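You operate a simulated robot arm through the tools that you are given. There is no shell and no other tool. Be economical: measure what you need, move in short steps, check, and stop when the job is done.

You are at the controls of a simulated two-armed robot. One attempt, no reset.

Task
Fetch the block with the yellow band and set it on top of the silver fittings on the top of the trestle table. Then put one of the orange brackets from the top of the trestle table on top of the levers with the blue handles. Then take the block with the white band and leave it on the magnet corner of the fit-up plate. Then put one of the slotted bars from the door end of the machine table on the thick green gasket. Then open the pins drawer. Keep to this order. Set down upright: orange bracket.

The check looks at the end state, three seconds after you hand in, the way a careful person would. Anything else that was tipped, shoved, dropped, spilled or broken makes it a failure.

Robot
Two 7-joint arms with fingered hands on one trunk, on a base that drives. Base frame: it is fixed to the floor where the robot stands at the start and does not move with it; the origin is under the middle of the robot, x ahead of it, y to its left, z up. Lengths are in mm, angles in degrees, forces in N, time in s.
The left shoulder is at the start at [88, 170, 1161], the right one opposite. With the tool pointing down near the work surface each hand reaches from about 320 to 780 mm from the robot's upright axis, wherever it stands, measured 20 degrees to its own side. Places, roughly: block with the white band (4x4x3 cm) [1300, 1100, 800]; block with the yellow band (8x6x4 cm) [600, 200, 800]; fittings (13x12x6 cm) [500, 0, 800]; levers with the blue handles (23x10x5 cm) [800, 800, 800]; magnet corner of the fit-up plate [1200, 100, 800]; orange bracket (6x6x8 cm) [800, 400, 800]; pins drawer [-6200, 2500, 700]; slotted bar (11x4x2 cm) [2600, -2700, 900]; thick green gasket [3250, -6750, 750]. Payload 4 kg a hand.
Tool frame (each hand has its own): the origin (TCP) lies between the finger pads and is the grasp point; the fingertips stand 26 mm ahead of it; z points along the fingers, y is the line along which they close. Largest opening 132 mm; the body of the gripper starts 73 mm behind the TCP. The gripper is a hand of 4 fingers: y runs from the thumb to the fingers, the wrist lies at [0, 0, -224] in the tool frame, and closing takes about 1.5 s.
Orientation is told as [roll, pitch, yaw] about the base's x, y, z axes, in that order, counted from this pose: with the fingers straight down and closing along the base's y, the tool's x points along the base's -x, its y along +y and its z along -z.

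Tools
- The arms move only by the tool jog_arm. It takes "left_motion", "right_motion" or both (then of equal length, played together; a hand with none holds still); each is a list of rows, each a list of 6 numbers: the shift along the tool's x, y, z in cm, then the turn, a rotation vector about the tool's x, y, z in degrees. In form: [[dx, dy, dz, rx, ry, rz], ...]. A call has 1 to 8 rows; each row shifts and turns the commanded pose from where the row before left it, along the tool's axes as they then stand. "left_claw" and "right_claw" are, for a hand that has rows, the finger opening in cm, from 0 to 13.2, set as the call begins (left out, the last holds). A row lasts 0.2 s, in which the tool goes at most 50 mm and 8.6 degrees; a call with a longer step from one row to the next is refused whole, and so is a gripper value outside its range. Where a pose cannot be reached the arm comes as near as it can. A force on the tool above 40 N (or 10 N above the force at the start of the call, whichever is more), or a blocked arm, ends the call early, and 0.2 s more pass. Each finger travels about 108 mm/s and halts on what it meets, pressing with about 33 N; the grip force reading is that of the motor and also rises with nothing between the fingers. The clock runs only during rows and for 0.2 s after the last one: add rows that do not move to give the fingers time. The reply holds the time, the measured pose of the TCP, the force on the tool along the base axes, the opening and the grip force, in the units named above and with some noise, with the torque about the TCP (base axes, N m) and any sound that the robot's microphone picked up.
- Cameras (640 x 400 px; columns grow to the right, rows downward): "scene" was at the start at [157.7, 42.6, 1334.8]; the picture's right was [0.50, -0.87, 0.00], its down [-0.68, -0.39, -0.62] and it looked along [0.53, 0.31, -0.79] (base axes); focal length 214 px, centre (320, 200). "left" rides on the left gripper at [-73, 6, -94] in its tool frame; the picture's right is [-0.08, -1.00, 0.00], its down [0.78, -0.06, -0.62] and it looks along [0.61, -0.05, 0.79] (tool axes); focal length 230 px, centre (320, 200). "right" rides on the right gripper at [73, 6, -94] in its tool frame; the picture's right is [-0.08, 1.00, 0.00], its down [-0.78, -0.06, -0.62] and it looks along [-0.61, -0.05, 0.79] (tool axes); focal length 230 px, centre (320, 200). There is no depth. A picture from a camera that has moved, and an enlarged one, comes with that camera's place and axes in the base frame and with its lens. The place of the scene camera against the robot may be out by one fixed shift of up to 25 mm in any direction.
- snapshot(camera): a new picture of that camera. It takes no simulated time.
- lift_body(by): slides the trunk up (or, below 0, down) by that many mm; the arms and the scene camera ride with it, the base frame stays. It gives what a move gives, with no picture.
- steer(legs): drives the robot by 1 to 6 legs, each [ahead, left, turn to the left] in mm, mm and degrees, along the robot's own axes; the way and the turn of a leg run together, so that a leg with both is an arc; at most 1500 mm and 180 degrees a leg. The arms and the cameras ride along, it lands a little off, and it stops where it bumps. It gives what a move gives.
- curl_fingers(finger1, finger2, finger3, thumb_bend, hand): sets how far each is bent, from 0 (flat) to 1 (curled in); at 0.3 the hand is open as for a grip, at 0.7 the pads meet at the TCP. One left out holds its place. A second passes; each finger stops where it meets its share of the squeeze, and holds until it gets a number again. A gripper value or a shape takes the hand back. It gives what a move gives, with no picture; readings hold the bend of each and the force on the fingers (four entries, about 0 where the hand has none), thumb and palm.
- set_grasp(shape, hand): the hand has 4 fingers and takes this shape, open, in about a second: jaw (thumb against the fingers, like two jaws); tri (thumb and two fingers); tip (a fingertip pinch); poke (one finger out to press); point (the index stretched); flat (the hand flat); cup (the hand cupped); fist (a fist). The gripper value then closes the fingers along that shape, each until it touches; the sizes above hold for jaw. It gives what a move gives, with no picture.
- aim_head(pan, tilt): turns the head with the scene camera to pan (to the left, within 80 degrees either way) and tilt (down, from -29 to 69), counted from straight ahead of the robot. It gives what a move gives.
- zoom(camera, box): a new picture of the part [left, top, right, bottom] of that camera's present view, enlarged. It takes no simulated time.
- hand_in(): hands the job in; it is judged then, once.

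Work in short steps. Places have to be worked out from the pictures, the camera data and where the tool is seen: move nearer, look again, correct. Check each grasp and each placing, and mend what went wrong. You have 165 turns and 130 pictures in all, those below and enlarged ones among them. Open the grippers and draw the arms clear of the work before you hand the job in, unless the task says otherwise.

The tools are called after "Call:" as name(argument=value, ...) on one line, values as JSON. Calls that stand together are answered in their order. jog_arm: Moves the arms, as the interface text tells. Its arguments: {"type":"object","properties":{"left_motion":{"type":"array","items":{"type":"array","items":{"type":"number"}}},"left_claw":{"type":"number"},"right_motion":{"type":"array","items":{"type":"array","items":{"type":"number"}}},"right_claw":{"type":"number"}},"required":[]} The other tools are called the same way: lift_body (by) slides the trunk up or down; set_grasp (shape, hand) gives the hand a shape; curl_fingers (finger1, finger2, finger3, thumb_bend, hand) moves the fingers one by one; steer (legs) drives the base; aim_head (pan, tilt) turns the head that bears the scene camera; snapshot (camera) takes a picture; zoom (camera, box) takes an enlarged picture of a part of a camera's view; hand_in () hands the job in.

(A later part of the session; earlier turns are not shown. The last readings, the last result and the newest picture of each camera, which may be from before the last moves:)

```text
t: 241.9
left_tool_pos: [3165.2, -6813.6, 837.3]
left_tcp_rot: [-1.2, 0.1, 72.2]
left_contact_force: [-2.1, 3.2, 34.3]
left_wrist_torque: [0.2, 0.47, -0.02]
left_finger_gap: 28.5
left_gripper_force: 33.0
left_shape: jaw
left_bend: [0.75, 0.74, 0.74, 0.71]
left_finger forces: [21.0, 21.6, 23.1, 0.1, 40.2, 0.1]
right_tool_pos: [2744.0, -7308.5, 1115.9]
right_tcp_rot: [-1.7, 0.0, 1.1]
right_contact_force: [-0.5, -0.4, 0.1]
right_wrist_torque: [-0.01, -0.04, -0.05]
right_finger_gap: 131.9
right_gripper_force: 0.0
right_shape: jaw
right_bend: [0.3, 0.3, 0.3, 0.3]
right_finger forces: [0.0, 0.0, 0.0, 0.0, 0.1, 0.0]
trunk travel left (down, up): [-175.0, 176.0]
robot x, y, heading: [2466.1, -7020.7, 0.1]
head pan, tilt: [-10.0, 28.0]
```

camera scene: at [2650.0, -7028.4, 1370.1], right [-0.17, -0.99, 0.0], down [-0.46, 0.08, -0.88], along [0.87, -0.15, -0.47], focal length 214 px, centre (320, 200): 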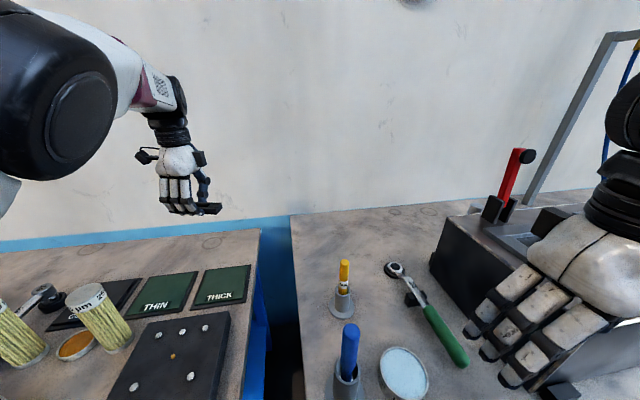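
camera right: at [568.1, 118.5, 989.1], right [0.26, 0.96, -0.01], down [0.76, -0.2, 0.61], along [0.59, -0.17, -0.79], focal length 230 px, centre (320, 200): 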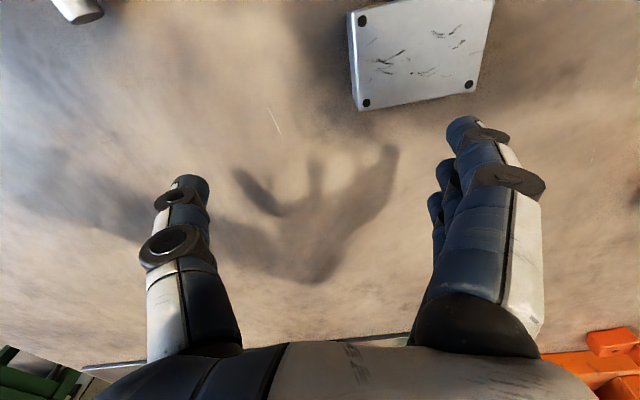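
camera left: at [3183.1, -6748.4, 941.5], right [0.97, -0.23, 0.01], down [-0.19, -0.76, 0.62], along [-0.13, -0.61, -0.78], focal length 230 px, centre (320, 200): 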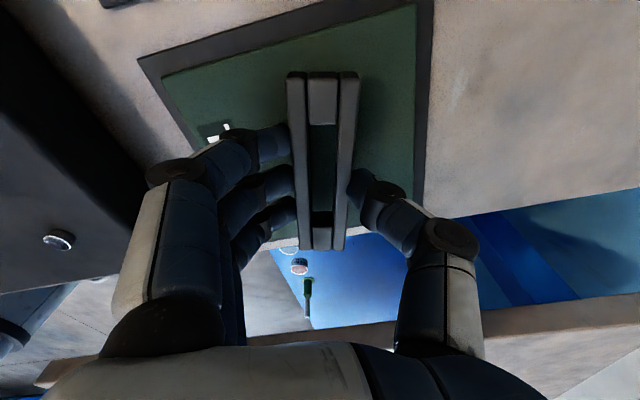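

In contact, pressing 34 N. Relieve by 5 mm of command, then open.

Call:
jog_arm(left_motion=[[0, 0, -0.3, 0, 0, 0], [0, 0, -0.15, 0, 0, 0], [0, 0, 0, 0, 0, 0]])

Call:
jog_arm(left_motion=[[0, 0, 0, 0, 0, 0], [0, 0, 0, 0, 0, 0], [0, 0, 0, 0, 0, 0]], left_claw=4.5)

Call:
jog_arm(left_motion=[[0, 0, 0, 0, 0, 0], [0, 0, 0, 0, 0, 0], [0, 0, -1, 0, 0, 0], [0, 0, -4, 0, 0, 0], [0, 0, -4, 0, 0, 0], [0, 0, -4, 0, 0, 0], [0, 0, -4, 0, 0, 0]], left_claw=6.5)

Call:
snapshot(camera="left")

Call:
zoom(camera="scene", box=[130, 190, 270, 320])

```text
t: 242.7
left_tool_pos: [3164.1, -6812.6, 837.5]
left_tcp_rot: [-0.7, 0.4, 72.2]
left_contact_force: [5.5, 4.6, 22.7]
left_wrist_torque: [0.12, -0.21, -0.03]
left_finger_gap: 28.3
left_gripper_force: 33.3
left_shape: jaw
left_bend: [0.75, 0.74, 0.74, 0.71]
left_finger forces: [15.9, 15.6, 16.1, 0.1, 45.9, 0.0]
right_tool_pos: [2745.5, -7307.7, 1115.9]
right_tcp_rot: [-1.8, 0.1, 1.1]
right_contact_force: [0.3, -0.1, 0.2]
right_wrist_torque: [-0.01, 0.0, -0.02]
right_finger_gap: 131.8
right_gripper_force: 0.1
right_shape: jaw
right_bend: [0.3, 0.3, 0.3, 0.3]
right_finger forces: [0.0, 0.0, 0.0, 0.0, 0.1, 0.0]
trunk travel left (down, up): [-175.0, 176.0]
robot x, y, heading: [2468.2, -7019.1, -0.1]
head pan, tilt: [-10.0, 28.0]
```

```text
t: 243.5
left_tool_pos: [3164.2, -6814.9, 836.4]
left_tcp_rot: [-0.7, 0.3, 72.1]
left_contact_force: [2.8, -1.7, 16.7]
left_wrist_torque: [0.07, 0.04, -0.02]
left_finger_gap: 40.4
left_gripper_force: 0.1
left_shape: jaw
left_bend: [0.76, 0.76, 0.75, 0.71]
left_finger forces: [4.3, 4.1, 3.9, 0.0, 4.5, 0.1]
right_tool_pos: [2746.5, -7308.9, 1115.7]
right_tcp_rot: [-1.7, 0.1, 1.1]
right_contact_force: [0.6, -0.6, -0.3]
right_wrist_torque: [-0.03, 0.03, -0.02]
right_finger_gap: 131.8
right_gripper_force: 0.0
right_shape: jaw
right_bend: [0.3, 0.3, 0.3, 0.3]
right_finger forces: [0.0, 0.0, 0.0, 0.1, 0.1, 0.0]
trunk travel left (down, up): [-175.0, 176.0]
robot x, y, heading: [2469.3, -7016.7, 0.2]
head pan, tilt: [-10.0, 28.0]
```

```text
t: 245.1
left_tool_pos: [3162.2, -6812.6, 1007.8]
left_tcp_rot: [-0.7, 0.2, 72.3]
left_contact_force: [0.1, -0.4, 0.8]
left_wrist_torque: [0.0, 0.02, 0.03]
left_finger_gap: 64.3
left_gripper_force: 0.1
left_shape: jaw
left_bend: [0.73, 0.73, 0.73, 0.7]
left_finger forces: [0.0, 0.1, 0.1, 0.0, 0.0, 0.1]
right_tool_pos: [2746.6, -7308.3, 1115.5]
right_tcp_rot: [-1.8, 0.3, 1.0]
right_contact_force: [-0.3, -0.2, -0.8]
right_wrist_torque: [0.0, 0.02, 0.02]
right_finger_gap: 131.9
right_gripper_force: 0.0
right_shape: jaw
right_bend: [0.3, 0.3, 0.3, 0.3]
right_finger forces: [0.0, 0.0, 0.0, 0.1, 0.1, 0.0]
trunk travel left (down, up): [-175.0, 176.0]
robot x, y, heading: [2466.2, -7019.4, 0.1]
head pan, tilt: [-10.0, 28.0]
```

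```text
24 pictures are left
camera left: at [3178.7, -6739.1, 1099.4], right [0.97, -0.23, 0.01], down [-0.19, -0.76, 0.62], along [-0.13, -0.61, -0.78], focal length 230 px, centre (320, 200)
```

left: 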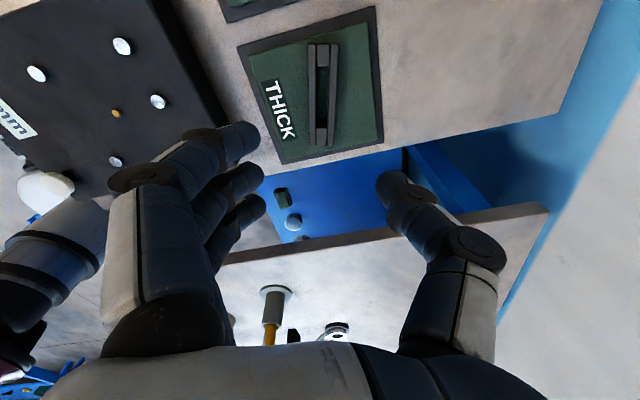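

```text
3.08 times, centred on (200, 255) of scene
camera zoom: at [2650.1, -7028.4, 1370.0], right [-0.17, -0.99, 0.0], down [-0.46, 0.08, -0.88], along [0.87, -0.15, -0.47], focal length 660 px, centre (689, 31)
```

zoom: 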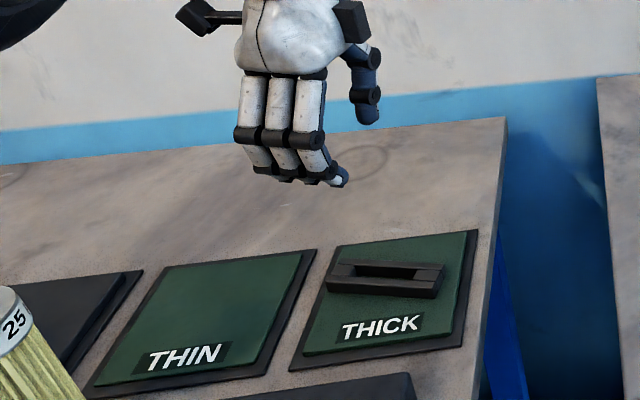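

The bar lies on the thick gasket. Now back away, fold the arm, and start the drive toward the pins drawer.

Call:
steer(legs=[[-420, 0, 0], [0, 600, 0]])

Call:
jog_arm(left_motion=[[-0.8, 4.4, -0.8, 0, 0, 0], [-0.8, 4.4, -0.8, 0, 0, 0], [-0.8, 4.4, -0.8, 0, 0, 0], [-0.8, 4.4, -0.8, 0, 0, 0], [-0.8, 4.4, -0.8, 0, 0, 0], [-0.8, 4.4, 0, 0, 0, 0], [0, 0, 0, 0, 0, 8.5], [0, 0, 0, 0, 0, 8.5]])

Call:
jog_arm(left_motion=[[0, 0, 0, 0, 0, 8.5], [0, 0, 0, 0, 0, 8.5], [0, 0, 0, 0, 0, 8.5], [0, 0, 0, 0, 0, 8.5], [0, 0, 0, 0, 0, 8.5], [0, 0, 0, 0, 0, 8.5], [0, 0, 0, 0, 0, 4], [0, 0, 0, 0, 0, 0]])

Call:
steer(legs=[[0, 0, 90], [1500, 0, 0], [830, 0, 0], [0, 240, 0], [1450, 0, 0]])

```text
t: 250.7
left_tool_pos: [2739.2, -6224.3, 1007.0]
left_tcp_rot: [-0.8, 0.4, 72.1]
left_contact_force: [-0.2, -0.1, -0.9]
left_wrist_torque: [0.02, 0.0, 0.01]
left_finger_gap: 64.1
left_gripper_force: 0.1
left_shape: jaw
left_bend: [0.73, 0.73, 0.73, 0.7]
left_finger forces: [0.1, 0.1, 0.1, 0.0, 0.0, 0.1]
right_tool_pos: [2322.4, -6719.4, 1115.3]
right_tcp_rot: [-1.8, 0.2, 0.9]
right_contact_force: [0.2, -0.7, 0.2]
right_wrist_torque: [0.03, 0.02, 0.02]
right_finger_gap: 132.1
right_gripper_force: 0.1
right_shape: jaw
right_bend: [0.3, 0.3, 0.3, 0.3]
right_finger forces: [0.1, 0.0, 0.1, 0.0, 0.1, 0.0]
trunk travel left (down, up): [-175.0, 176.0]
robot x, y, heading: [2046.0, -6427.8, -0.0]
head pan, tilt: [-10.0, 28.0]
```

```text
t: 252.4
left_tool_pos: [2502.7, -6097.0, 1044.8]
left_tcp_rot: [-0.8, 0.1, 54.9]
left_contact_force: [0.5, 0.7, -0.4]
left_wrist_torque: [-0.01, 0.01, -0.03]
left_finger_gap: 64.3
left_gripper_force: 0.0
left_shape: jaw
left_bend: [0.73, 0.73, 0.73, 0.7]
left_finger forces: [0.0, 0.0, 0.0, 0.1, 0.0, 0.0]
right_tool_pos: [2321.9, -6719.5, 1114.1]
right_tcp_rot: [-1.9, 0.2, 0.9]
right_contact_force: [-0.5, 0.1, -0.5]
right_wrist_torque: [-0.02, -0.02, 0.0]
right_finger_gap: 131.8
right_gripper_force: 0.1
right_shape: jaw
right_bend: [0.3, 0.3, 0.3, 0.3]
right_finger forces: [0.1, 0.0, 0.0, 0.1, 0.1, 0.0]
trunk travel left (down, up): [-175.0, 176.0]
robot x, y, heading: [2045.6, -6426.3, -0.2]
head pan, tilt: [-10.0, 28.0]
```

```text
t: 254.2
left_tool_pos: [2502.3, -6096.2, 1043.7]
left_tcp_rot: [-0.5, -0.6, 0.0]
left_contact_force: [0.2, 0.2, -0.4]
left_wrist_torque: [-0.01, 0.02, -0.02]
left_finger_gap: 64.1
left_gripper_force: 0.0
left_shape: jaw
left_bend: [0.73, 0.73, 0.73, 0.7]
left_finger forces: [0.0, 0.0, 0.0, 0.1, 0.1, 0.0]
right_tool_pos: [2320.9, -6720.5, 1115.4]
right_tcp_rot: [-1.7, 0.2, 0.9]
right_contact_force: [-0.1, 0.8, 0.0]
right_wrist_torque: [0.01, 0.01, -0.02]
right_finger_gap: 132.1
right_gripper_force: 0.1
right_shape: jaw
right_bend: [0.3, 0.3, 0.3, 0.3]
right_finger forces: [0.1, 0.0, 0.0, 0.0, 0.0, 0.0]
trunk travel left (down, up): [-175.0, 176.0]
robot x, y, heading: [2041.4, -6427.9, 0.0]
head pan, tilt: [-10.0, 28.0]
```

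```text
t: 274.1
left_tool_pos: [1550.4, -3007.1, 1046.2]
left_tcp_rot: [-0.6, -0.7, 88.9]
left_contact_force: [-0.2, -0.1, -0.8]
left_wrist_torque: [0.0, 0.01, -0.01]
left_finger_gap: 64.3
left_gripper_force: 0.1
left_shape: jaw
left_bend: [0.73, 0.73, 0.73, 0.7]
left_finger forces: [0.0, 0.0, 0.1, 0.0, 0.1, 0.0]
right_tool_pos: [2167.5, -3202.5, 1116.3]
right_tcp_rot: [-1.6, -0.4, 90.2]
right_contact_force: [-0.5, -0.7, 1.1]
right_wrist_torque: [0.01, 0.04, 0.0]
right_finger_gap: 131.7
right_gripper_force: 0.1
right_shape: jaw
right_bend: [0.3, 0.3, 0.3, 0.3]
right_finger forces: [0.1, 0.0, 0.0, 0.0, 0.0, 0.0]
trunk travel left (down, up): [-175.0, 176.0]
robot x, y, heading: [1873.6, -3471.3, 88.6]
head pan, tilt: [-10.0, 28.0]
stopped in leg 5: the robot was blocked; the commanded pose is now the measured one
```

Bumped lightly, most likely the mill's base plate on the right. Back 40, shift left 120, continue.

Call:
steer(legs=[[-40, 0, 1.4], [0, 120, 0], [880, 0, 0]])

Call:
aim_head(pan=65, tilt=18)

Call:
snapshot(camera="scene")

```text
t: 277.2
left_tool_pos: [1417.8, -2899.4, 1048.0]
left_tcp_rot: [-1.3, -1.6, 88.7]
left_contact_force: [0.0, 0.0, 0.9]
left_wrist_torque: [0.0, 0.04, -0.01]
left_finger_gap: 64.3
left_gripper_force: 0.2
left_shape: jaw
left_bend: [0.73, 0.73, 0.73, 0.7]
left_finger forces: [0.0, 0.0, 0.0, 0.0, 0.0, 0.1]
right_tool_pos: [2032.8, -3096.9, 1128.7]
right_tcp_rot: [-3.6, -2.1, 90.5]
right_contact_force: [-0.4, 0.7, -0.9]
right_wrist_torque: [-0.01, 0.03, -0.01]
right_finger_gap: 131.8
right_gripper_force: 0.1
right_shape: jaw
right_bend: [0.3, 0.3, 0.3, 0.3]
right_finger forces: [0.1, 0.0, 0.0, 0.1, 0.0, 0.1]
trunk travel left (down, up): [-175.0, 176.0]
robot x, y, heading: [1751.3, -3350.2, 88.8]
head pan, tilt: [-10.0, 28.0]
stopped in leg 3: the robot was blocked; the commanded pose is now the measured one
```

```text
t: 278.7
left_tool_pos: [1413.5, -2899.9, 1047.3]
left_tcp_rot: [-1.3, -1.7, 88.9]
left_contact_force: [0.8, 0.1, 0.1]
left_wrist_torque: [-0.04, -0.02, 0.02]
left_finger_gap: 64.4
left_gripper_force: 0.0
left_shape: jaw
left_bend: [0.73, 0.73, 0.73, 0.7]
left_finger forces: [0.1, 0.1, 0.1, 0.0, 0.0, 0.1]
right_tool_pos: [2030.5, -3095.0, 1128.7]
right_tcp_rot: [-3.6, -1.9, 90.5]
right_contact_force: [0.7, 0.3, -0.2]
right_wrist_torque: [-0.04, 0.02, -0.03]
right_finger_gap: 131.9
right_gripper_force: 0.1
right_shape: jaw
right_bend: [0.3, 0.3, 0.3, 0.3]
right_finger forces: [0.0, 0.0, 0.0, 0.0, 0.0, 0.0]
trunk travel left (down, up): [-175.0, 176.0]
robot x, y, heading: [1751.7, -3346.3, 88.9]
head pan, tilt: [65.0, 18.0]
```

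```text
22 pictures are left
camera scene: at [1647.6, -3232.4, 1387.4], right [0.44, 0.9, 0.03], down [0.29, -0.12, -0.95], along [-0.85, 0.43, -0.31], focal length 214 px, centre (320, 200)
```

scene: 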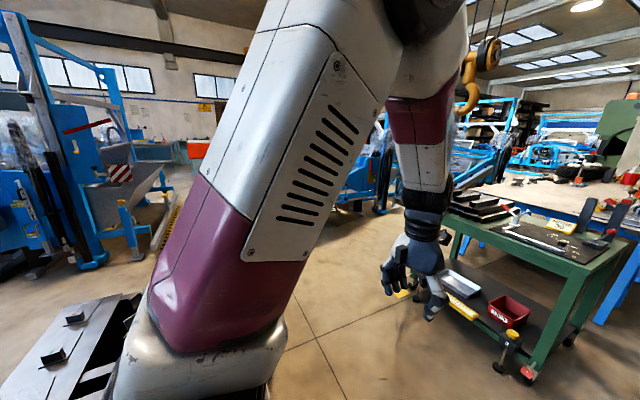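

The body tilts front-up, so it's the wide right elbow touching the mill. Back off, extend the right hand forward (narrower elbow), and shift left.

Call:
steer(legs=[[-70, 0, 0], [0, 150, 0]])

Call:
jog_arm(right_motion=[[-4, 0.5, 0, 0, 0, 0], [-4, 0.5, 0, 0, 0, 0], [-4, 0.5, 0, 0, 0, 0], [-4, 0.5, 0, 0, 0, 0], [0, 0, 0, 0, 0, 0]])

Call:
aim_head(pan=-60, tilt=25)

Call:
snapshot(camera="scene")

```text
t: 280.7
left_tool_pos: [1276.4, -2951.5, 1041.8]
left_tcp_rot: [-0.7, -0.5, 89.2]
left_contact_force: [-0.4, 0.3, -0.1]
left_wrist_torque: [0.02, 0.01, 0.01]
left_finger_gap: 64.1
left_gripper_force: 0.0
left_shape: jaw
left_bend: [0.73, 0.73, 0.73, 0.7]
left_finger forces: [0.0, 0.0, 0.1, 0.0, 0.0, 0.0]
right_tool_pos: [1895.5, -3141.1, 1117.0]
right_tcp_rot: [-2.2, -0.5, 90.5]
right_contact_force: [0.3, 0.1, -0.3]
right_wrist_torque: [-0.01, -0.05, -0.03]
right_finger_gap: 132.1
right_gripper_force: 0.0
right_shape: jaw
right_bend: [0.3, 0.3, 0.3, 0.3]
right_finger forces: [0.0, 0.0, 0.0, 0.0, 0.0, 0.0]
trunk travel left (down, up): [-175.0, 176.0]
robot x, y, heading: [1603.4, -3414.1, 89.2]
head pan, tilt: [65.0, 18.0]
```

```text
t: 281.9
left_tool_pos: [1275.8, -2952.7, 1043.4]
left_tcp_rot: [-0.5, -0.5, 89.1]
left_contact_force: [0.2, 0.3, 0.5]
left_wrist_torque: [-0.02, 0.0, -0.02]
left_finger_gap: 64.4
left_gripper_force: 0.1
left_shape: jaw
left_bend: [0.73, 0.73, 0.73, 0.7]
left_finger forces: [0.1, 0.1, 0.1, 0.0, 0.1, 0.0]
right_tool_pos: [1875.5, -2980.5, 1117.1]
right_tcp_rot: [-2.0, -0.6, 90.7]
right_contact_force: [0.7, 0.1, 0.3]
right_wrist_torque: [0.0, 0.01, -0.01]
right_finger_gap: 131.8
right_gripper_force: 0.2
right_shape: jaw
right_bend: [0.3, 0.3, 0.3, 0.3]
right_finger forces: [0.0, 0.0, 0.0, 0.0, 0.0, 0.0]
trunk travel left (down, up): [-175.0, 176.0]
robot x, y, heading: [1602.0, -3412.9, 89.2]
head pan, tilt: [65.0, 18.0]
```

```text
t: 283.9
left_tool_pos: [1277.5, -2952.2, 1043.1]
left_tcp_rot: [-0.5, -0.5, 89.2]
left_contact_force: [0.0, -0.4, 0.5]
left_wrist_torque: [0.01, 0.01, 0.03]
left_finger_gap: 64.2
left_gripper_force: 0.0
left_shape: jaw
left_bend: [0.73, 0.73, 0.73, 0.7]
left_finger forces: [0.0, 0.1, 0.0, 0.0, 0.1, 0.1]
right_tool_pos: [1875.6, -2980.6, 1115.9]
right_tcp_rot: [-2.0, -0.5, 90.6]
right_contact_force: [-0.5, -0.1, 1.0]
right_wrist_torque: [0.0, 0.01, 0.03]
right_finger_gap: 131.9
right_gripper_force: 0.1
right_shape: jaw
right_bend: [0.3, 0.3, 0.3, 0.3]
right_finger forces: [0.0, 0.1, 0.1, 0.1, 0.1, 0.0]
trunk travel left (down, up): [-175.0, 176.0]
robot x, y, heading: [1600.1, -3417.0, 89.4]
head pan, tilt: [-60.0, 25.0]
```

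```text
21 pictures are left
camera scene: at [1682.6, -3270.5, 1374.7], right [0.49, -0.87, 0.0], down [-0.37, -0.21, -0.91], along [0.79, 0.44, -0.42], focal length 214 px, centre (320, 200)
```

scene: 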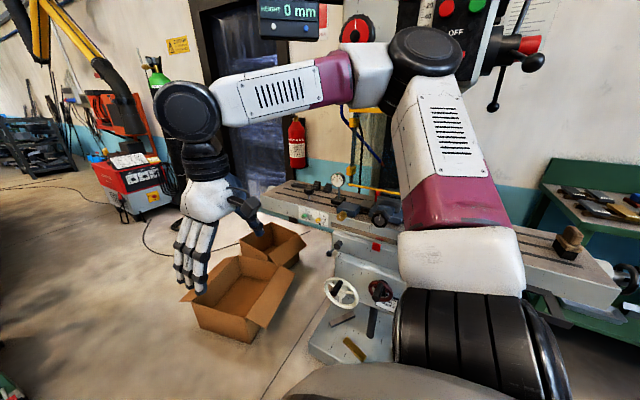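

Clear now. Drive ahead to y≈−2650, turn to −x, proceed between the green trolley and the stacks.

Call:
steer(legs=[[770, 0, 0], [0, 0, 91], [1000, 0, 0]])

Call:
aim_head(pan=-10, tilt=15)

Call:
snapshot(camera="scene")

```text
t: 296.8
left_tool_pos: [133.8, -2961.5, 1042.8]
left_tcp_rot: [-0.4, -0.5, 179.3]
left_contact_force: [0.1, -0.1, 0.1]
left_wrist_torque: [0.01, -0.02, -0.03]
left_finger_gap: 64.3
left_gripper_force: 0.2
left_shape: jaw
left_bend: [0.73, 0.73, 0.73, 0.7]
left_finger forces: [0.0, 0.0, 0.1, 0.0, 0.1, 0.0]
right_tool_pos: [162.5, -2362.4, 1118.3]
right_tcp_rot: [-2.2, -0.6, -179.4]
right_contact_force: [-0.4, 0.0, -0.2]
right_wrist_torque: [-0.01, 0.05, -0.01]
right_finger_gap: 131.9
right_gripper_force: 0.1
right_shape: jaw
right_bend: [0.3, 0.3, 0.3, 0.3]
right_finger forces: [0.1, 0.0, 0.0, 0.1, 0.1, 0.1]
trunk travel left (down, up): [-175.0, 176.0]
robot x, y, heading: [596.1, -2635.8, 179.4]
head pan, tilt: [-60.0, 25.0]
```

```text
t: 297.9
left_tool_pos: [133.5, -2959.4, 1043.5]
left_tcp_rot: [-0.5, -0.5, 179.2]
left_contact_force: [-0.5, 0.0, -0.3]
left_wrist_torque: [-0.03, -0.02, -0.03]
left_finger_gap: 64.2
left_gripper_force: 0.1
left_shape: jaw
left_bend: [0.73, 0.73, 0.73, 0.7]
left_finger forces: [0.0, 0.0, 0.0, 0.1, 0.0, 0.1]
right_tool_pos: [161.4, -2362.5, 1116.9]
right_tcp_rot: [-2.1, -0.6, -179.3]
right_contact_force: [-0.2, 0.7, 0.0]
right_wrist_torque: [0.01, 0.02, -0.01]
right_finger_gap: 131.7
right_gripper_force: 0.1
right_shape: jaw
right_bend: [0.3, 0.3, 0.3, 0.3]
right_finger forces: [0.0, 0.0, 0.1, 0.1, 0.1, 0.0]
trunk travel left (down, up): [-175.0, 176.0]
robot x, y, heading: [599.6, -2637.8, 179.2]
head pan, tilt: [-10.0, 15.0]
```

```text
20 pictures are left
camera scene: at [408.9, -2611.4, 1390.9], right [0.19, 0.98, 0.0], down [0.25, -0.05, -0.97], along [-0.95, 0.18, -0.26], focal length 214 px, centre (320, 200)
```

scene: 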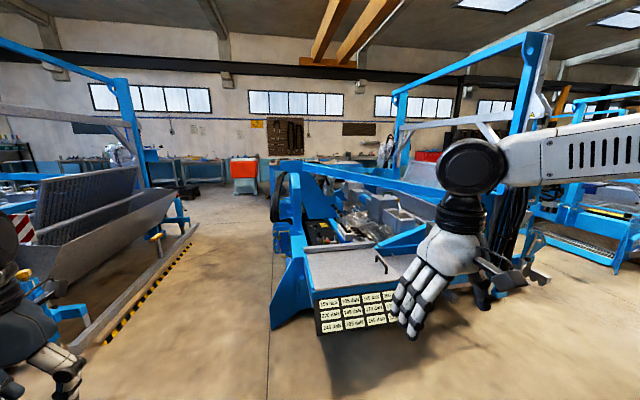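

There is a clear corridor at y≈−3350 between the two blue machines. Go through it to x≈−3500.

Call:
steer(legs=[[700, 0, 0.8], [600, 720, 0], [1400, 0, 0], [1400, 0, 0]])

Call:
aim_head(pan=-55, tilt=12)

Call:
snapshot(camera="scene")

```text
t: 319.4
left_tool_pos: [-3932.1, -3688.5, 1042.8]
left_tcp_rot: [-0.4, -0.5, -179.6]
left_contact_force: [0.3, -0.3, -0.6]
left_wrist_torque: [-0.01, -0.02, 0.01]
left_finger_gap: 64.6
left_gripper_force: 0.2
left_shape: jaw
left_bend: [0.73, 0.73, 0.73, 0.7]
left_finger forces: [0.1, 0.1, 0.0, 0.1, 0.0, 0.0]
right_tool_pos: [-3916.8, -3087.9, 1117.3]
right_tcp_rot: [-2.2, -0.5, -178.3]
right_contact_force: [-0.8, -0.3, -0.6]
right_wrist_torque: [-0.01, -0.02, -0.02]
right_finger_gap: 131.7
right_gripper_force: 0.3
right_shape: jaw
right_bend: [0.3, 0.3, 0.3, 0.3]
right_finger forces: [0.0, 0.0, 0.1, 0.0, 0.0, 0.0]
trunk travel left (down, up): [-175.0, 176.0]
robot x, y, heading: [-3475.7, -3353.4, -179.6]
head pan, tilt: [-10.0, 15.0]
```

```text
t: 320.5
left_tool_pos: [-3931.2, -3687.8, 1043.4]
left_tcp_rot: [-0.5, -0.5, -179.6]
left_contact_force: [-0.8, -0.5, 0.0]
left_wrist_torque: [-0.04, 0.03, -0.03]
left_finger_gap: 64.4
left_gripper_force: 0.1
left_shape: jaw
left_bend: [0.73, 0.73, 0.73, 0.7]
left_finger forces: [0.0, 0.0, 0.1, 0.0, 0.0, 0.0]
right_tool_pos: [-3915.7, -3089.1, 1116.4]
right_tcp_rot: [-2.0, -0.6, -178.3]
right_contact_force: [0.5, 0.0, 0.2]
right_wrist_torque: [-0.01, 0.0, 0.0]
right_finger_gap: 132.1
right_gripper_force: 0.1
right_shape: jaw
right_bend: [0.3, 0.3, 0.3, 0.3]
right_finger forces: [0.1, 0.0, 0.1, 0.1, 0.0, 0.1]
trunk travel left (down, up): [-175.0, 176.0]
robot x, y, heading: [-3477.8, -3351.7, -179.4]
head pan, tilt: [-55.0, 12.0]
```

```text
19 pictures are left
camera scene: at [-3626.4, -3271.9, 1395.8], right [0.81, 0.58, 0.0], down [0.12, -0.17, -0.98], along [-0.57, 0.8, -0.21], focal length 214 px, centre (320, 200)
```

scene: 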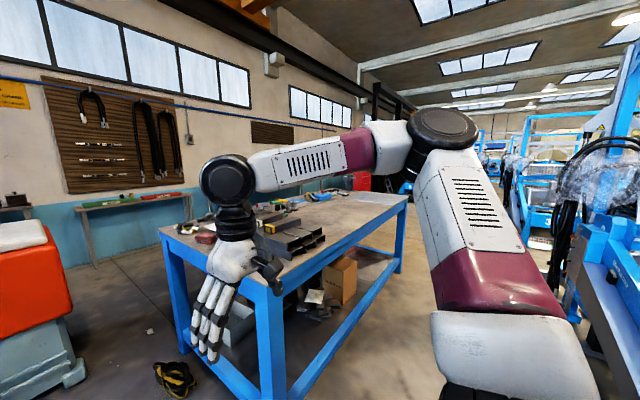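

A bench lies ahead-left; the passage at x≈−3800 between it and the machines is about 1 m wide. Advance, turn right to +y and go through.

Call:
steer(legs=[[320, 0, 0], [0, 0, -90.5], [1500, 0, 0], [1300, 0, 0]])

Call:
aim_head(pan=25, tilt=12)

Call:
snapshot(camera="scene")

```text
t: 339.4
left_tool_pos: [-4020.7, -120.2, 1043.2]
left_tcp_rot: [-0.4, -0.5, 86.4]
left_contact_force: [-0.5, 0.0, 0.0]
left_wrist_torque: [0.02, 0.02, 0.06]
left_finger_gap: 64.1
left_gripper_force: 0.1
left_shape: jaw
left_bend: [0.73, 0.73, 0.73, 0.7]
left_finger forces: [0.0, 0.0, 0.1, 0.0, 0.0, 0.0]
right_tool_pos: [-3424.8, -178.7, 1116.4]
right_tcp_rot: [-2.1, -0.4, 87.7]
right_contact_force: [-0.1, 0.0, 0.7]
right_wrist_torque: [-0.06, -0.01, -0.01]
right_finger_gap: 131.9
right_gripper_force: 0.0
right_shape: jaw
right_bend: [0.3, 0.3, 0.3, 0.3]
right_finger forces: [0.1, 0.0, 0.0, 0.1, 0.0, 0.0]
trunk travel left (down, up): [-175.0, 176.0]
robot x, y, heading: [-3723.1, -595.2, 86.2]
head pan, tilt: [-55.0, 12.0]
```

```text
t: 341.0
left_tool_pos: [-4021.8, -118.6, 1042.7]
left_tcp_rot: [-0.4, -0.6, 86.4]
left_contact_force: [0.5, 0.3, -0.2]
left_wrist_torque: [0.04, -0.01, -0.01]
left_finger_gap: 64.4
left_gripper_force: 0.1
left_shape: jaw
left_bend: [0.73, 0.73, 0.73, 0.7]
left_finger forces: [0.0, 0.1, 0.0, 0.1, 0.1, 0.0]
right_tool_pos: [-3424.2, -179.1, 1117.3]
right_tcp_rot: [-2.2, -0.4, 87.8]
right_contact_force: [-0.3, -0.9, -0.8]
right_wrist_torque: [0.02, -0.01, -0.03]
right_finger_gap: 132.0
right_gripper_force: 0.0
right_shape: jaw
right_bend: [0.3, 0.3, 0.3, 0.3]
right_finger forces: [0.0, 0.1, 0.0, 0.1, 0.0, 0.1]
trunk travel left (down, up): [-175.0, 176.0]
robot x, y, heading: [-3716.6, -597.5, 86.5]
head pan, tilt: [25.0, 12.0]
```

```text
18 pictures are left
camera scene: at [-3748.5, -412.7, 1395.8], right [0.93, 0.36, 0.0], down [0.08, -0.19, -0.98], along [-0.36, 0.91, -0.21], focal length 214 px, centre (320, 200)
```

scene: 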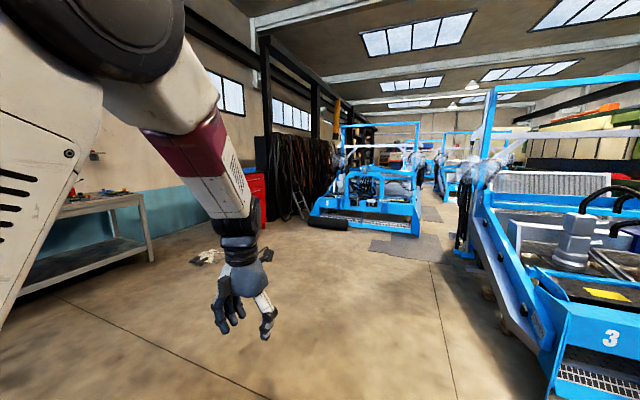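

The red tool cabinet beyond, near (−6200,2500), should hold the pins drawer. Drive to about y=2350, turn to face −x and approach.

Call:
steer(legs=[[1450, 0, 3.5], [1450, 0, 0], [0, 0, 90], [900, 0, 0]])

Call:
aim_head(pan=0, tilt=18)

Call:
snapshot(camera="scene")

```text
t: 363.3
left_tool_pos: [-5050.9, 1930.1, 1043.5]
left_tcp_rot: [-0.4, -0.5, -177.8]
left_contact_force: [-0.2, -0.2, -0.6]
left_wrist_torque: [0.01, -0.03, 0.0]
left_finger_gap: 64.3
left_gripper_force: 0.1
left_shape: jaw
left_bend: [0.73, 0.73, 0.73, 0.7]
left_finger forces: [0.0, 0.0, 0.0, 0.1, 0.1, 0.1]
right_tool_pos: [-5052.3, 2529.2, 1117.3]
right_tcp_rot: [-2.0, -0.5, -176.4]
right_contact_force: [0.4, 0.3, -0.8]
right_wrist_torque: [0.02, -0.04, 0.03]
right_finger_gap: 131.8
right_gripper_force: 0.0
right_shape: jaw
right_bend: [0.3, 0.3, 0.3, 0.3]
right_finger forces: [0.1, 0.0, 0.0, 0.1, 0.0, 0.0]
trunk travel left (down, up): [-175.0, 176.0]
robot x, y, heading: [-4603.0, 2278.0, -177.6]
head pan, tilt: [25.0, 12.0]
```

```text
t: 364.2
left_tool_pos: [-5049.6, 1927.9, 1042.8]
left_tcp_rot: [-0.5, -0.5, -177.7]
left_contact_force: [0.9, 0.4, 0.6]
left_wrist_torque: [-0.02, 0.0, -0.01]
left_finger_gap: 64.2
left_gripper_force: 0.1
left_shape: jaw
left_bend: [0.73, 0.73, 0.73, 0.7]
left_finger forces: [0.0, 0.0, 0.0, 0.0, 0.0, 0.1]
right_tool_pos: [-5051.7, 2528.8, 1116.3]
right_tcp_rot: [-2.1, -0.5, -176.3]
right_contact_force: [0.6, -0.3, 0.6]
right_wrist_torque: [-0.01, 0.0, -0.01]
right_finger_gap: 131.8
right_gripper_force: 0.0
right_shape: jaw
right_bend: [0.3, 0.3, 0.3, 0.3]
right_finger forces: [0.1, 0.1, 0.0, 0.0, 0.0, 0.0]
trunk travel left (down, up): [-175.0, 176.0]
robot x, y, heading: [-4604.7, 2279.1, -177.9]
head pan, tilt: [0.0, 18.0]
```

```text
17 pictures are left
camera scene: at [-4793.4, 2276.3, 1386.1], right [-0.04, 1.0, 0.0], down [0.31, 0.01, -0.95], along [-0.95, -0.04, -0.31], focal length 214 px, centre (320, 200)
```

scene: 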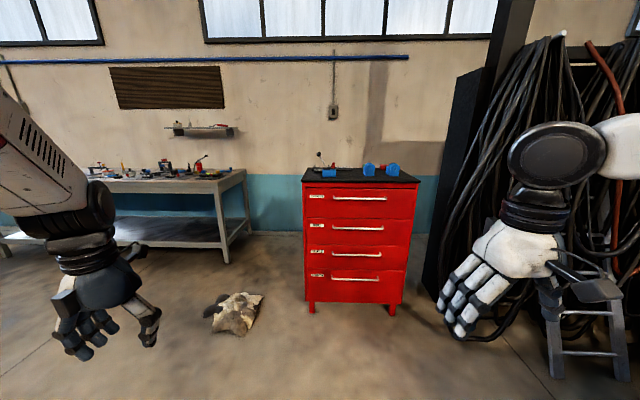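

Cabinet found, four labelled drawers. Zoom on the labels.

Call:
zoom(camera="scene", box=[295, 175, 425, 285])

```text
3.64 times, centred on (360, 230) of scene
camera zoom: at [-4793.4, 2276.3, 1386.1], right [-0.04, 1.0, 0.0], down [0.31, 0.01, -0.95], along [-0.95, -0.04, -0.31], focal length 780 px, centre (174, 91)
```

zoom: 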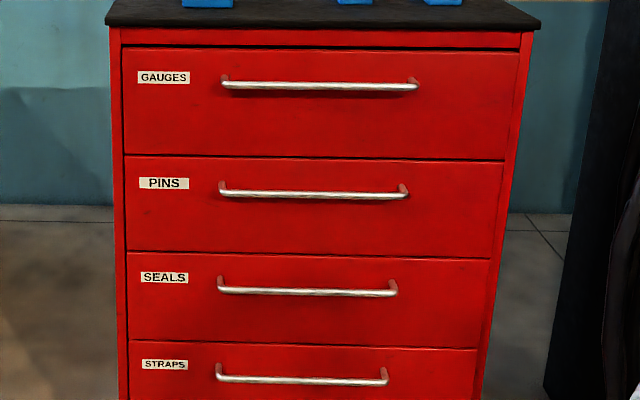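

PINS is the second drawer; its handle is near (−6110, y 2310–2640, z≈763). I'll use the right hand, horizontal with fingers forward and closing vertically around the bar. First turn the hand in free space.

Call:
jog_arm(right_motion=[[0, 0, 2.5, 0, 0, 8.5], [0, 0, 2.5, 0, 0, 8.5], [0, 0, 2.5, 0, 0, 8.5], [0, 0, 2.5, 0, 0, 8.5], [0, 0, 2.5, 0, 0, 8.5], [0, 0, 2.5, 0, 0, 8.5], [0, 0, 2.5, 0, 0, 8.5], [0, 0, 2.5, 0, 0, 8.5]])

Call:
jog_arm(right_motion=[[0, 4, 0, 0, 0, 8.5], [0, 4, 0, 0, 0, 8.5], [0, 4, 0, 0, 0, 6.6], [0, 3, 0, -8.5, 0, 0], [0, 3, 0, -8.5, 0, 0], [0, 3, 0, -8.5, 0, 0], [0, 2, 0, -8.5, 0, 0], [0, 0, 0, -8.5, 0, 0]])

Call:
jog_arm(right_motion=[[0, 0, 0, -8.5, 0, 0], [0, 0, 0, -8.5, 0, 0], [0, 0, 0, -8.5, 0, 0], [0, 0, 0, -8.5, 0, 0], [0, 0, 0, -8.5, 0, 0], [0, 0, 0, -5, 0, 0], [0, 0, 0, 0, 0, 0]])

```text
t: 366.0
left_tool_pos: [-5051.0, 1929.3, 1043.4]
left_tcp_rot: [-0.6, -0.6, -177.7]
left_contact_force: [-0.4, 0.2, -0.1]
left_wrist_torque: [-0.02, 0.01, 0.01]
left_finger_gap: 64.0
left_gripper_force: 0.0
left_shape: jaw
left_bend: [0.73, 0.73, 0.73, 0.7]
left_finger forces: [0.1, 0.0, 0.0, 0.0, 0.1, 0.1]
right_tool_pos: [-5054.8, 2535.6, 918.1]
right_tcp_rot: [-0.3, -2.3, 115.5]
right_contact_force: [0.7, 0.7, 0.8]
right_wrist_torque: [-0.01, 0.01, 0.02]
right_finger_gap: 132.0
right_gripper_force: 0.0
right_shape: jaw
right_bend: [0.3, 0.3, 0.3, 0.3]
right_finger forces: [0.0, 0.0, 0.1, 0.0, 0.0, 0.0]
trunk travel left (down, up): [-175.0, 176.0]
robot x, y, heading: [-4606.1, 2278.5, -177.9]
head pan, tilt: [0.0, 18.0]
```

```text
t: 367.8
left_tool_pos: [-5050.7, 1929.6, 1043.7]
left_tcp_rot: [-0.5, -0.5, -177.8]
left_contact_force: [-0.7, -0.5, -1.1]
left_wrist_torque: [-0.03, 0.0, -0.01]
left_finger_gap: 63.9
left_gripper_force: 0.1
left_shape: jaw
left_bend: [0.73, 0.73, 0.73, 0.7]
left_finger forces: [0.0, 0.0, 0.0, 0.0, 0.0, 0.0]
right_tool_pos: [-5274.2, 2496.8, 941.1]
right_tcp_rot: [43.2, -2.2, 92.0]
right_contact_force: [0.5, -0.5, 0.7]
right_wrist_torque: [-0.04, -0.03, 0.0]
right_finger_gap: 131.8
right_gripper_force: 0.0
right_shape: jaw
right_bend: [0.3, 0.3, 0.3, 0.3]
right_finger forces: [0.0, 0.0, 0.0, 0.0, 0.0, 0.0]
trunk travel left (down, up): [-175.0, 176.0]
robot x, y, heading: [-4603.5, 2278.9, -177.9]
head pan, tilt: [0.0, 18.0]
```

```text
t: 369.4
left_tool_pos: [-5049.6, 1928.7, 1044.0]
left_tcp_rot: [-0.5, -0.5, -177.6]
left_contact_force: [0.2, -0.2, 0.1]
left_wrist_torque: [0.02, -0.01, -0.01]
left_finger_gap: 64.5
left_gripper_force: 0.2
left_shape: jaw
left_bend: [0.73, 0.73, 0.73, 0.7]
left_finger forces: [0.0, 0.1, 0.0, 0.1, 0.1, 0.0]
right_tool_pos: [-5274.6, 2495.9, 941.3]
right_tcp_rot: [90.7, -2.1, 92.0]
right_contact_force: [0.0, -0.4, 0.3]
right_wrist_torque: [-0.01, -0.01, -0.01]
right_finger_gap: 131.8
right_gripper_force: 0.0
right_shape: jaw
right_bend: [0.3, 0.3, 0.3, 0.3]
right_finger forces: [0.0, 0.0, 0.1, 0.1, 0.0, 0.1]
trunk travel left (down, up): [-175.0, 176.0]
robot x, y, heading: [-4604.8, 2278.7, -177.5]
head pan, tilt: [0.0, 18.0]
```

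The right hand is horizontal now. Lower it to handle height, straighten the heading and drive closer.

Call:
jog_arm(right_motion=[[0, -4, 0, 0, 0, 0], [0, -4, 0, 0, 0, 0], [0, -4, 0, 0, 0, 0], [0, -4, 0, 0, 0, 0], [0, -1.5, 0, 0, 2, 0], [0, 0, 0, 0, 0, 0]], right_claw=9)

Call:
steer(legs=[[0, 0, -2.3], [620, 0, 0]])

Call:
aim_head(pan=-15, tilt=35)

Call:
snapshot(camera="right")

Call:
snapshot(camera="scene")

```text
t: 370.8
left_tool_pos: [-5049.6, 1928.5, 1043.7]
left_tcp_rot: [-0.5, -0.5, -177.8]
left_contact_force: [0.1, -0.2, 0.3]
left_wrist_torque: [-0.02, 0.01, 0.01]
left_finger_gap: 64.3
left_gripper_force: 0.1
left_shape: jaw
left_bend: [0.73, 0.73, 0.73, 0.7]
left_finger forces: [0.1, 0.1, 0.1, 0.1, 0.1, 0.1]
right_tool_pos: [-5275.3, 2502.9, 764.3]
right_tcp_rot: [90.6, -2.0, 94.0]
right_contact_force: [0.2, 0.0, -0.1]
right_wrist_torque: [0.02, 0.01, 0.05]
right_finger_gap: 90.5
right_gripper_force: 0.0
right_shape: jaw
right_bend: [0.68, 0.68, 0.68, 0.65]
right_finger forces: [0.1, 0.0, 0.0, 0.0, 0.1, 0.0]
trunk travel left (down, up): [-175.0, 176.0]
robot x, y, heading: [-4604.3, 2276.7, -177.6]
head pan, tilt: [0.0, 18.0]
```

```text
t: 374.6
left_tool_pos: [-5672.4, 1938.3, 1042.9]
left_tcp_rot: [-0.4, -0.5, -179.4]
left_contact_force: [0.3, -0.3, -0.2]
left_wrist_torque: [0.02, 0.0, 0.02]
left_finger_gap: 64.3
left_gripper_force: 0.0
left_shape: jaw
left_bend: [0.73, 0.73, 0.73, 0.7]
left_finger forces: [0.1, 0.1, 0.0, 0.0, 0.1, 0.0]
right_tool_pos: [-5881.7, 2515.8, 764.9]
right_tcp_rot: [90.4, -2.1, 92.5]
right_contact_force: [0.1, 0.0, 0.2]
right_wrist_torque: [-0.02, 0.0, -0.01]
right_finger_gap: 90.6
right_gripper_force: 0.0
right_shape: jaw
right_bend: [0.68, 0.68, 0.68, 0.65]
right_finger forces: [0.0, 0.1, 0.0, 0.0, 0.1, 0.1]
trunk travel left (down, up): [-175.0, 176.0]
robot x, y, heading: [-5217.2, 2276.2, -179.1]
head pan, tilt: [0.0, 18.0]
```

```text
t: 375.4
left_tool_pos: [-5672.6, 1938.5, 1043.3]
left_tcp_rot: [-0.5, -0.5, -179.4]
left_contact_force: [-0.1, 1.1, 0.8]
left_wrist_torque: [0.02, 0.01, 0.01]
left_finger_gap: 64.3
left_gripper_force: 0.0
left_shape: jaw
left_bend: [0.73, 0.73, 0.73, 0.7]
left_finger forces: [0.1, 0.0, 0.1, 0.1, 0.0, 0.0]
right_tool_pos: [-5881.3, 2516.8, 764.3]
right_tcp_rot: [90.5, -2.1, 92.5]
right_contact_force: [0.1, -0.5, 0.0]
right_wrist_torque: [0.04, 0.02, 0.01]
right_finger_gap: 90.4
right_gripper_force: 0.1
right_shape: jaw
right_bend: [0.68, 0.68, 0.68, 0.65]
right_finger forces: [0.0, 0.0, 0.1, 0.0, 0.0, 0.0]
trunk travel left (down, up): [-175.0, 176.0]
robot x, y, heading: [-5219.5, 2272.7, -179.4]
head pan, tilt: [-15.0, 35.0]
```

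```text
15 pictures are left
camera right: at [-5785.1, 2448.8, 766.4], right [0.01, 0.04, 1.0], down [0.58, 0.81, -0.04], along [-0.81, 0.58, -0.02], focal length 230 px, centre (320, 200)
```

right: 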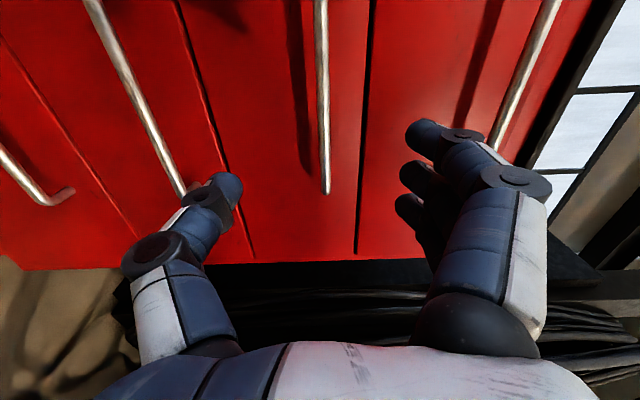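

```text
14 pictures are left
camera scene: at [-5397.7, 2300.6, 1359.0], right [0.25, 0.97, 0.0], down [0.56, -0.14, -0.82], along [-0.79, 0.2, -0.57], focal length 214 px, centre (320, 200)
```

scene: 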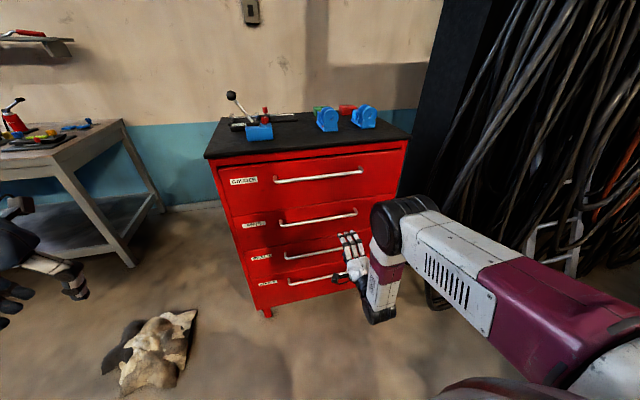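

The PINS handle is level with the hand (z≈766) and at x≈−6088. Drive 160 mm closer and check with the hand camera.

Call:
steer(legs=[[160, 0, 0]])

Call:
snapshot(camera="right")

```text
t: 376.8
left_tool_pos: [-5828.3, 1935.7, 1043.7]
left_tcp_rot: [-0.5, -0.6, -179.4]
left_contact_force: [-0.2, -0.1, -0.1]
left_wrist_torque: [0.0, 0.01, 0.02]
left_finger_gap: 64.4
left_gripper_force: 0.0
left_shape: jaw
left_bend: [0.73, 0.73, 0.73, 0.7]
left_finger forces: [0.0, 0.1, 0.1, 0.0, 0.0, 0.1]
right_tool_pos: [-6038.8, 2514.9, 764.2]
right_tcp_rot: [90.4, -2.2, 92.4]
right_contact_force: [-1.3, 0.4, 0.3]
right_wrist_torque: [-0.02, 0.02, 0.0]
right_finger_gap: 90.1
right_gripper_force: 0.1
right_shape: jaw
right_bend: [0.68, 0.68, 0.68, 0.65]
right_finger forces: [0.0, 0.1, 0.0, 0.0, 0.0, 0.0]
trunk travel left (down, up): [-175.0, 176.0]
robot x, y, heading: [-5372.3, 2274.3, -179.3]
head pan, tilt: [-15.0, 35.0]
```

```text
13 pictures are left
camera right: at [-5942.0, 2446.5, 766.0], right [0.01, 0.04, 1.0], down [0.58, 0.81, -0.04], along [-0.81, 0.58, -0.02], focal length 230 px, centre (320, 200)
```

right: 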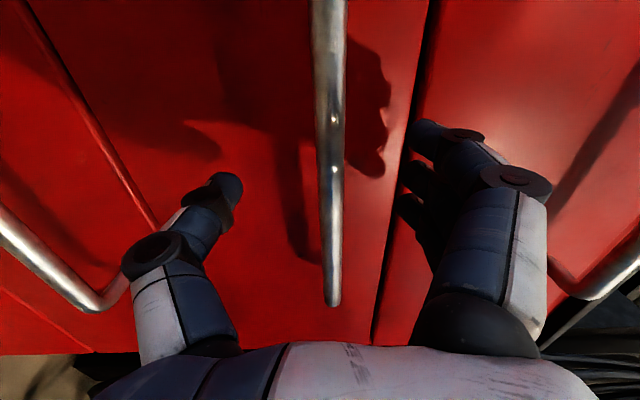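

By triangulation the bar is right at the TCP (6 mm ahead, 3 mm up). Adjust and close on it.

Call:
jog_arm(right_motion=[[0, 0.3, 0.5, 0, 0, 0], [0, 0, 0, 0, 0, 0], [0, 0, 0, 0, 0, 0], [0, 0, 0, 0, 0, 0], [0, 0, 0, 0, 0, 0], [0, 0, 0, 0, 0, 0], [0, 0, 0, 0, 0, 0], [0, 0, 0, 0, 0, 0]], right_claw=0.3)

Call:
snapshot(camera="right")

```text
t: 378.6
left_tool_pos: [-5828.7, 1935.0, 1042.8]
left_tcp_rot: [-0.5, -0.5, -179.2]
left_contact_force: [-0.2, 0.3, -0.4]
left_wrist_torque: [0.0, -0.04, -0.01]
left_finger_gap: 64.4
left_gripper_force: 0.0
left_shape: jaw
left_bend: [0.73, 0.73, 0.73, 0.7]
left_finger forces: [0.1, 0.0, 0.0, 0.0, 0.0, 0.0]
right_tool_pos: [-6043.3, 2513.9, 767.9]
right_tcp_rot: [90.5, -2.2, 92.5]
right_contact_force: [0.6, -0.2, 0.0]
right_wrist_torque: [-0.01, -0.03, -0.01]
right_finger_gap: 3.3
right_gripper_force: 0.0
right_shape: jaw
right_bend: [0.7, 0.7, 0.7, 0.7]
right_finger forces: [0.1, 0.0, 0.0, 0.1, 0.0, 0.0]
trunk travel left (down, up): [-175.0, 176.0]
robot x, y, heading: [-5371.7, 2274.4, -179.3]
head pan, tilt: [-15.0, 35.0]
```

```text
12 pictures are left
camera right: at [-5946.5, 2446.2, 769.5], right [0.01, 0.04, 1.0], down [0.58, 0.81, -0.04], along [-0.81, 0.58, -0.02], focal length 230 px, centre (320, 200)
```

right: 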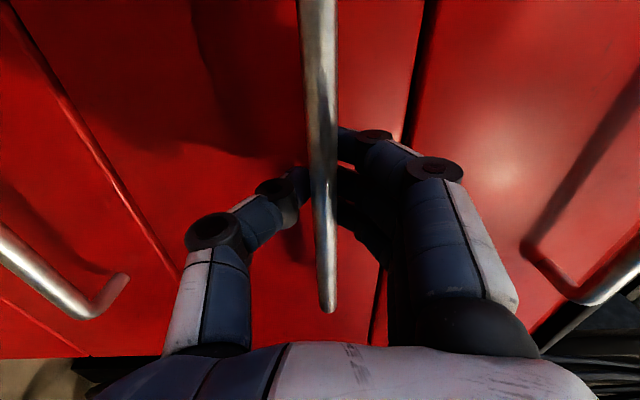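

The fingers closed just behind the bar, so the bar is enclosed by the hand like a hook. Pull back gently by driving 120 mm backwards.

Call:
steer(legs=[[-120, 0, 0]])

Call:
snapshot(camera="scene")

```text
t: 379.9
left_tool_pos: [-5709.3, 1939.6, 1042.6]
left_tcp_rot: [-0.6, -0.6, -179.4]
left_contact_force: [0.0, -0.2, 0.0]
left_wrist_torque: [0.0, 0.02, 0.0]
left_finger_gap: 64.4
left_gripper_force: 0.0
left_shape: jaw
left_bend: [0.73, 0.73, 0.73, 0.7]
left_finger forces: [0.1, 0.1, 0.0, 0.0, 0.0, 0.0]
right_tool_pos: [-5924.7, 2517.9, 767.9]
right_tcp_rot: [90.6, -2.0, 92.5]
right_contact_force: [0.1, 0.5, 1.0]
right_wrist_torque: [0.06, -0.03, 0.01]
right_finger_gap: 3.2
right_gripper_force: 0.1
right_shape: jaw
right_bend: [0.7, 0.7, 0.7, 0.7]
right_finger forces: [0.1, 0.1, 0.1, 0.0, 0.0, 0.0]
trunk travel left (down, up): [-175.0, 176.0]
robot x, y, heading: [-5254.7, 2276.2, -179.4]
head pan, tilt: [-15.0, 35.0]
```

```text
11 pictures are left
camera scene: at [-5435.1, 2300.2, 1359.1], right [0.25, 0.97, 0.0], down [0.56, -0.14, -0.82], along [-0.79, 0.2, -0.57], focal length 214 px, centre (320, 200)
```

scene: 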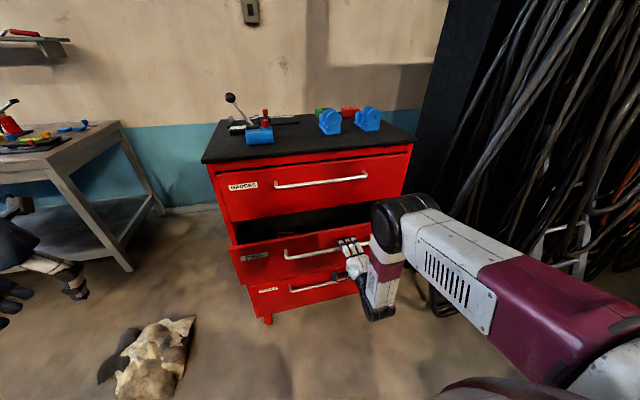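

The drawer comes open. Pull another 170 mm.

Call:
steer(legs=[[-170, 0, 0]])

Call:
snapshot(camera="scene")

Call:
snapshot(camera="right")

```text
t: 381.3
left_tool_pos: [-5544.8, 1941.4, 1043.8]
left_tcp_rot: [-0.5, -0.5, -179.6]
left_contact_force: [-0.2, -0.6, -0.2]
left_wrist_torque: [-0.01, 0.0, -0.01]
left_finger_gap: 64.2
left_gripper_force: 0.0
left_shape: jaw
left_bend: [0.73, 0.73, 0.73, 0.7]
left_finger forces: [0.1, 0.1, 0.0, 0.1, 0.0, 0.0]
right_tool_pos: [-5756.9, 2520.2, 767.2]
right_tcp_rot: [90.6, -2.1, 92.1]
right_contact_force: [0.4, 0.0, 0.7]
right_wrist_torque: [-0.02, -0.01, -0.01]
right_finger_gap: 3.2
right_gripper_force: 0.1
right_shape: jaw
right_bend: [0.7, 0.7, 0.7, 0.7]
right_finger forces: [0.1, 0.1, 0.0, 0.0, 0.0, 0.0]
trunk travel left (down, up): [-175.0, 176.0]
robot x, y, heading: [-5090.0, 2277.3, -179.7]
head pan, tilt: [-15.0, 35.0]
```

```text
10 pictures are left
camera scene: at [-5268.5, 2302.6, 1359.1], right [0.25, 0.97, 0.0], down [0.55, -0.14, -0.82], along [-0.79, 0.21, -0.57], focal length 214 px, centre (320, 200)
```

scene: 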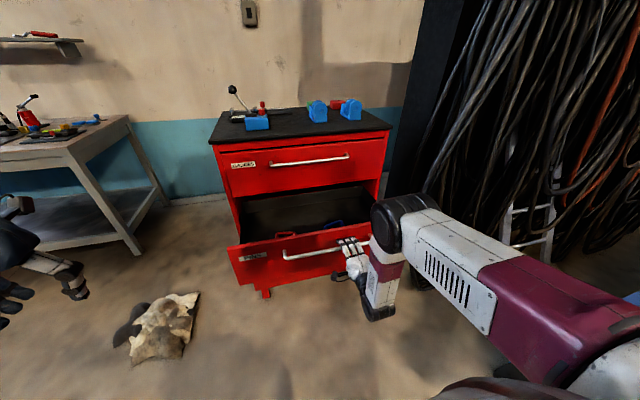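

```text
9 pictures are left
camera right: at [-5660.7, 2452.3, 769.9], right [0.01, 0.04, 1.0], down [0.59, 0.81, -0.04], along [-0.81, 0.59, -0.02], focal length 230 px, centre (320, 200)
```

right: 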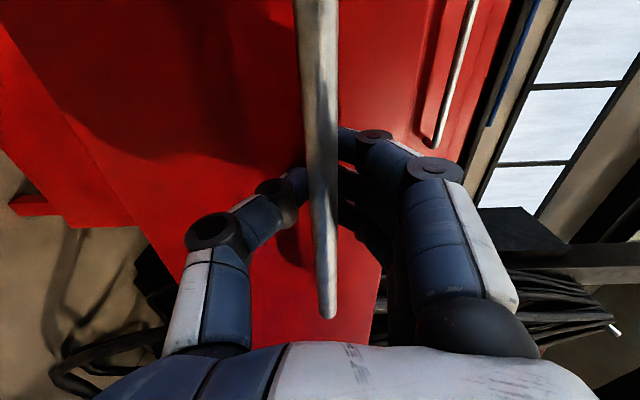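

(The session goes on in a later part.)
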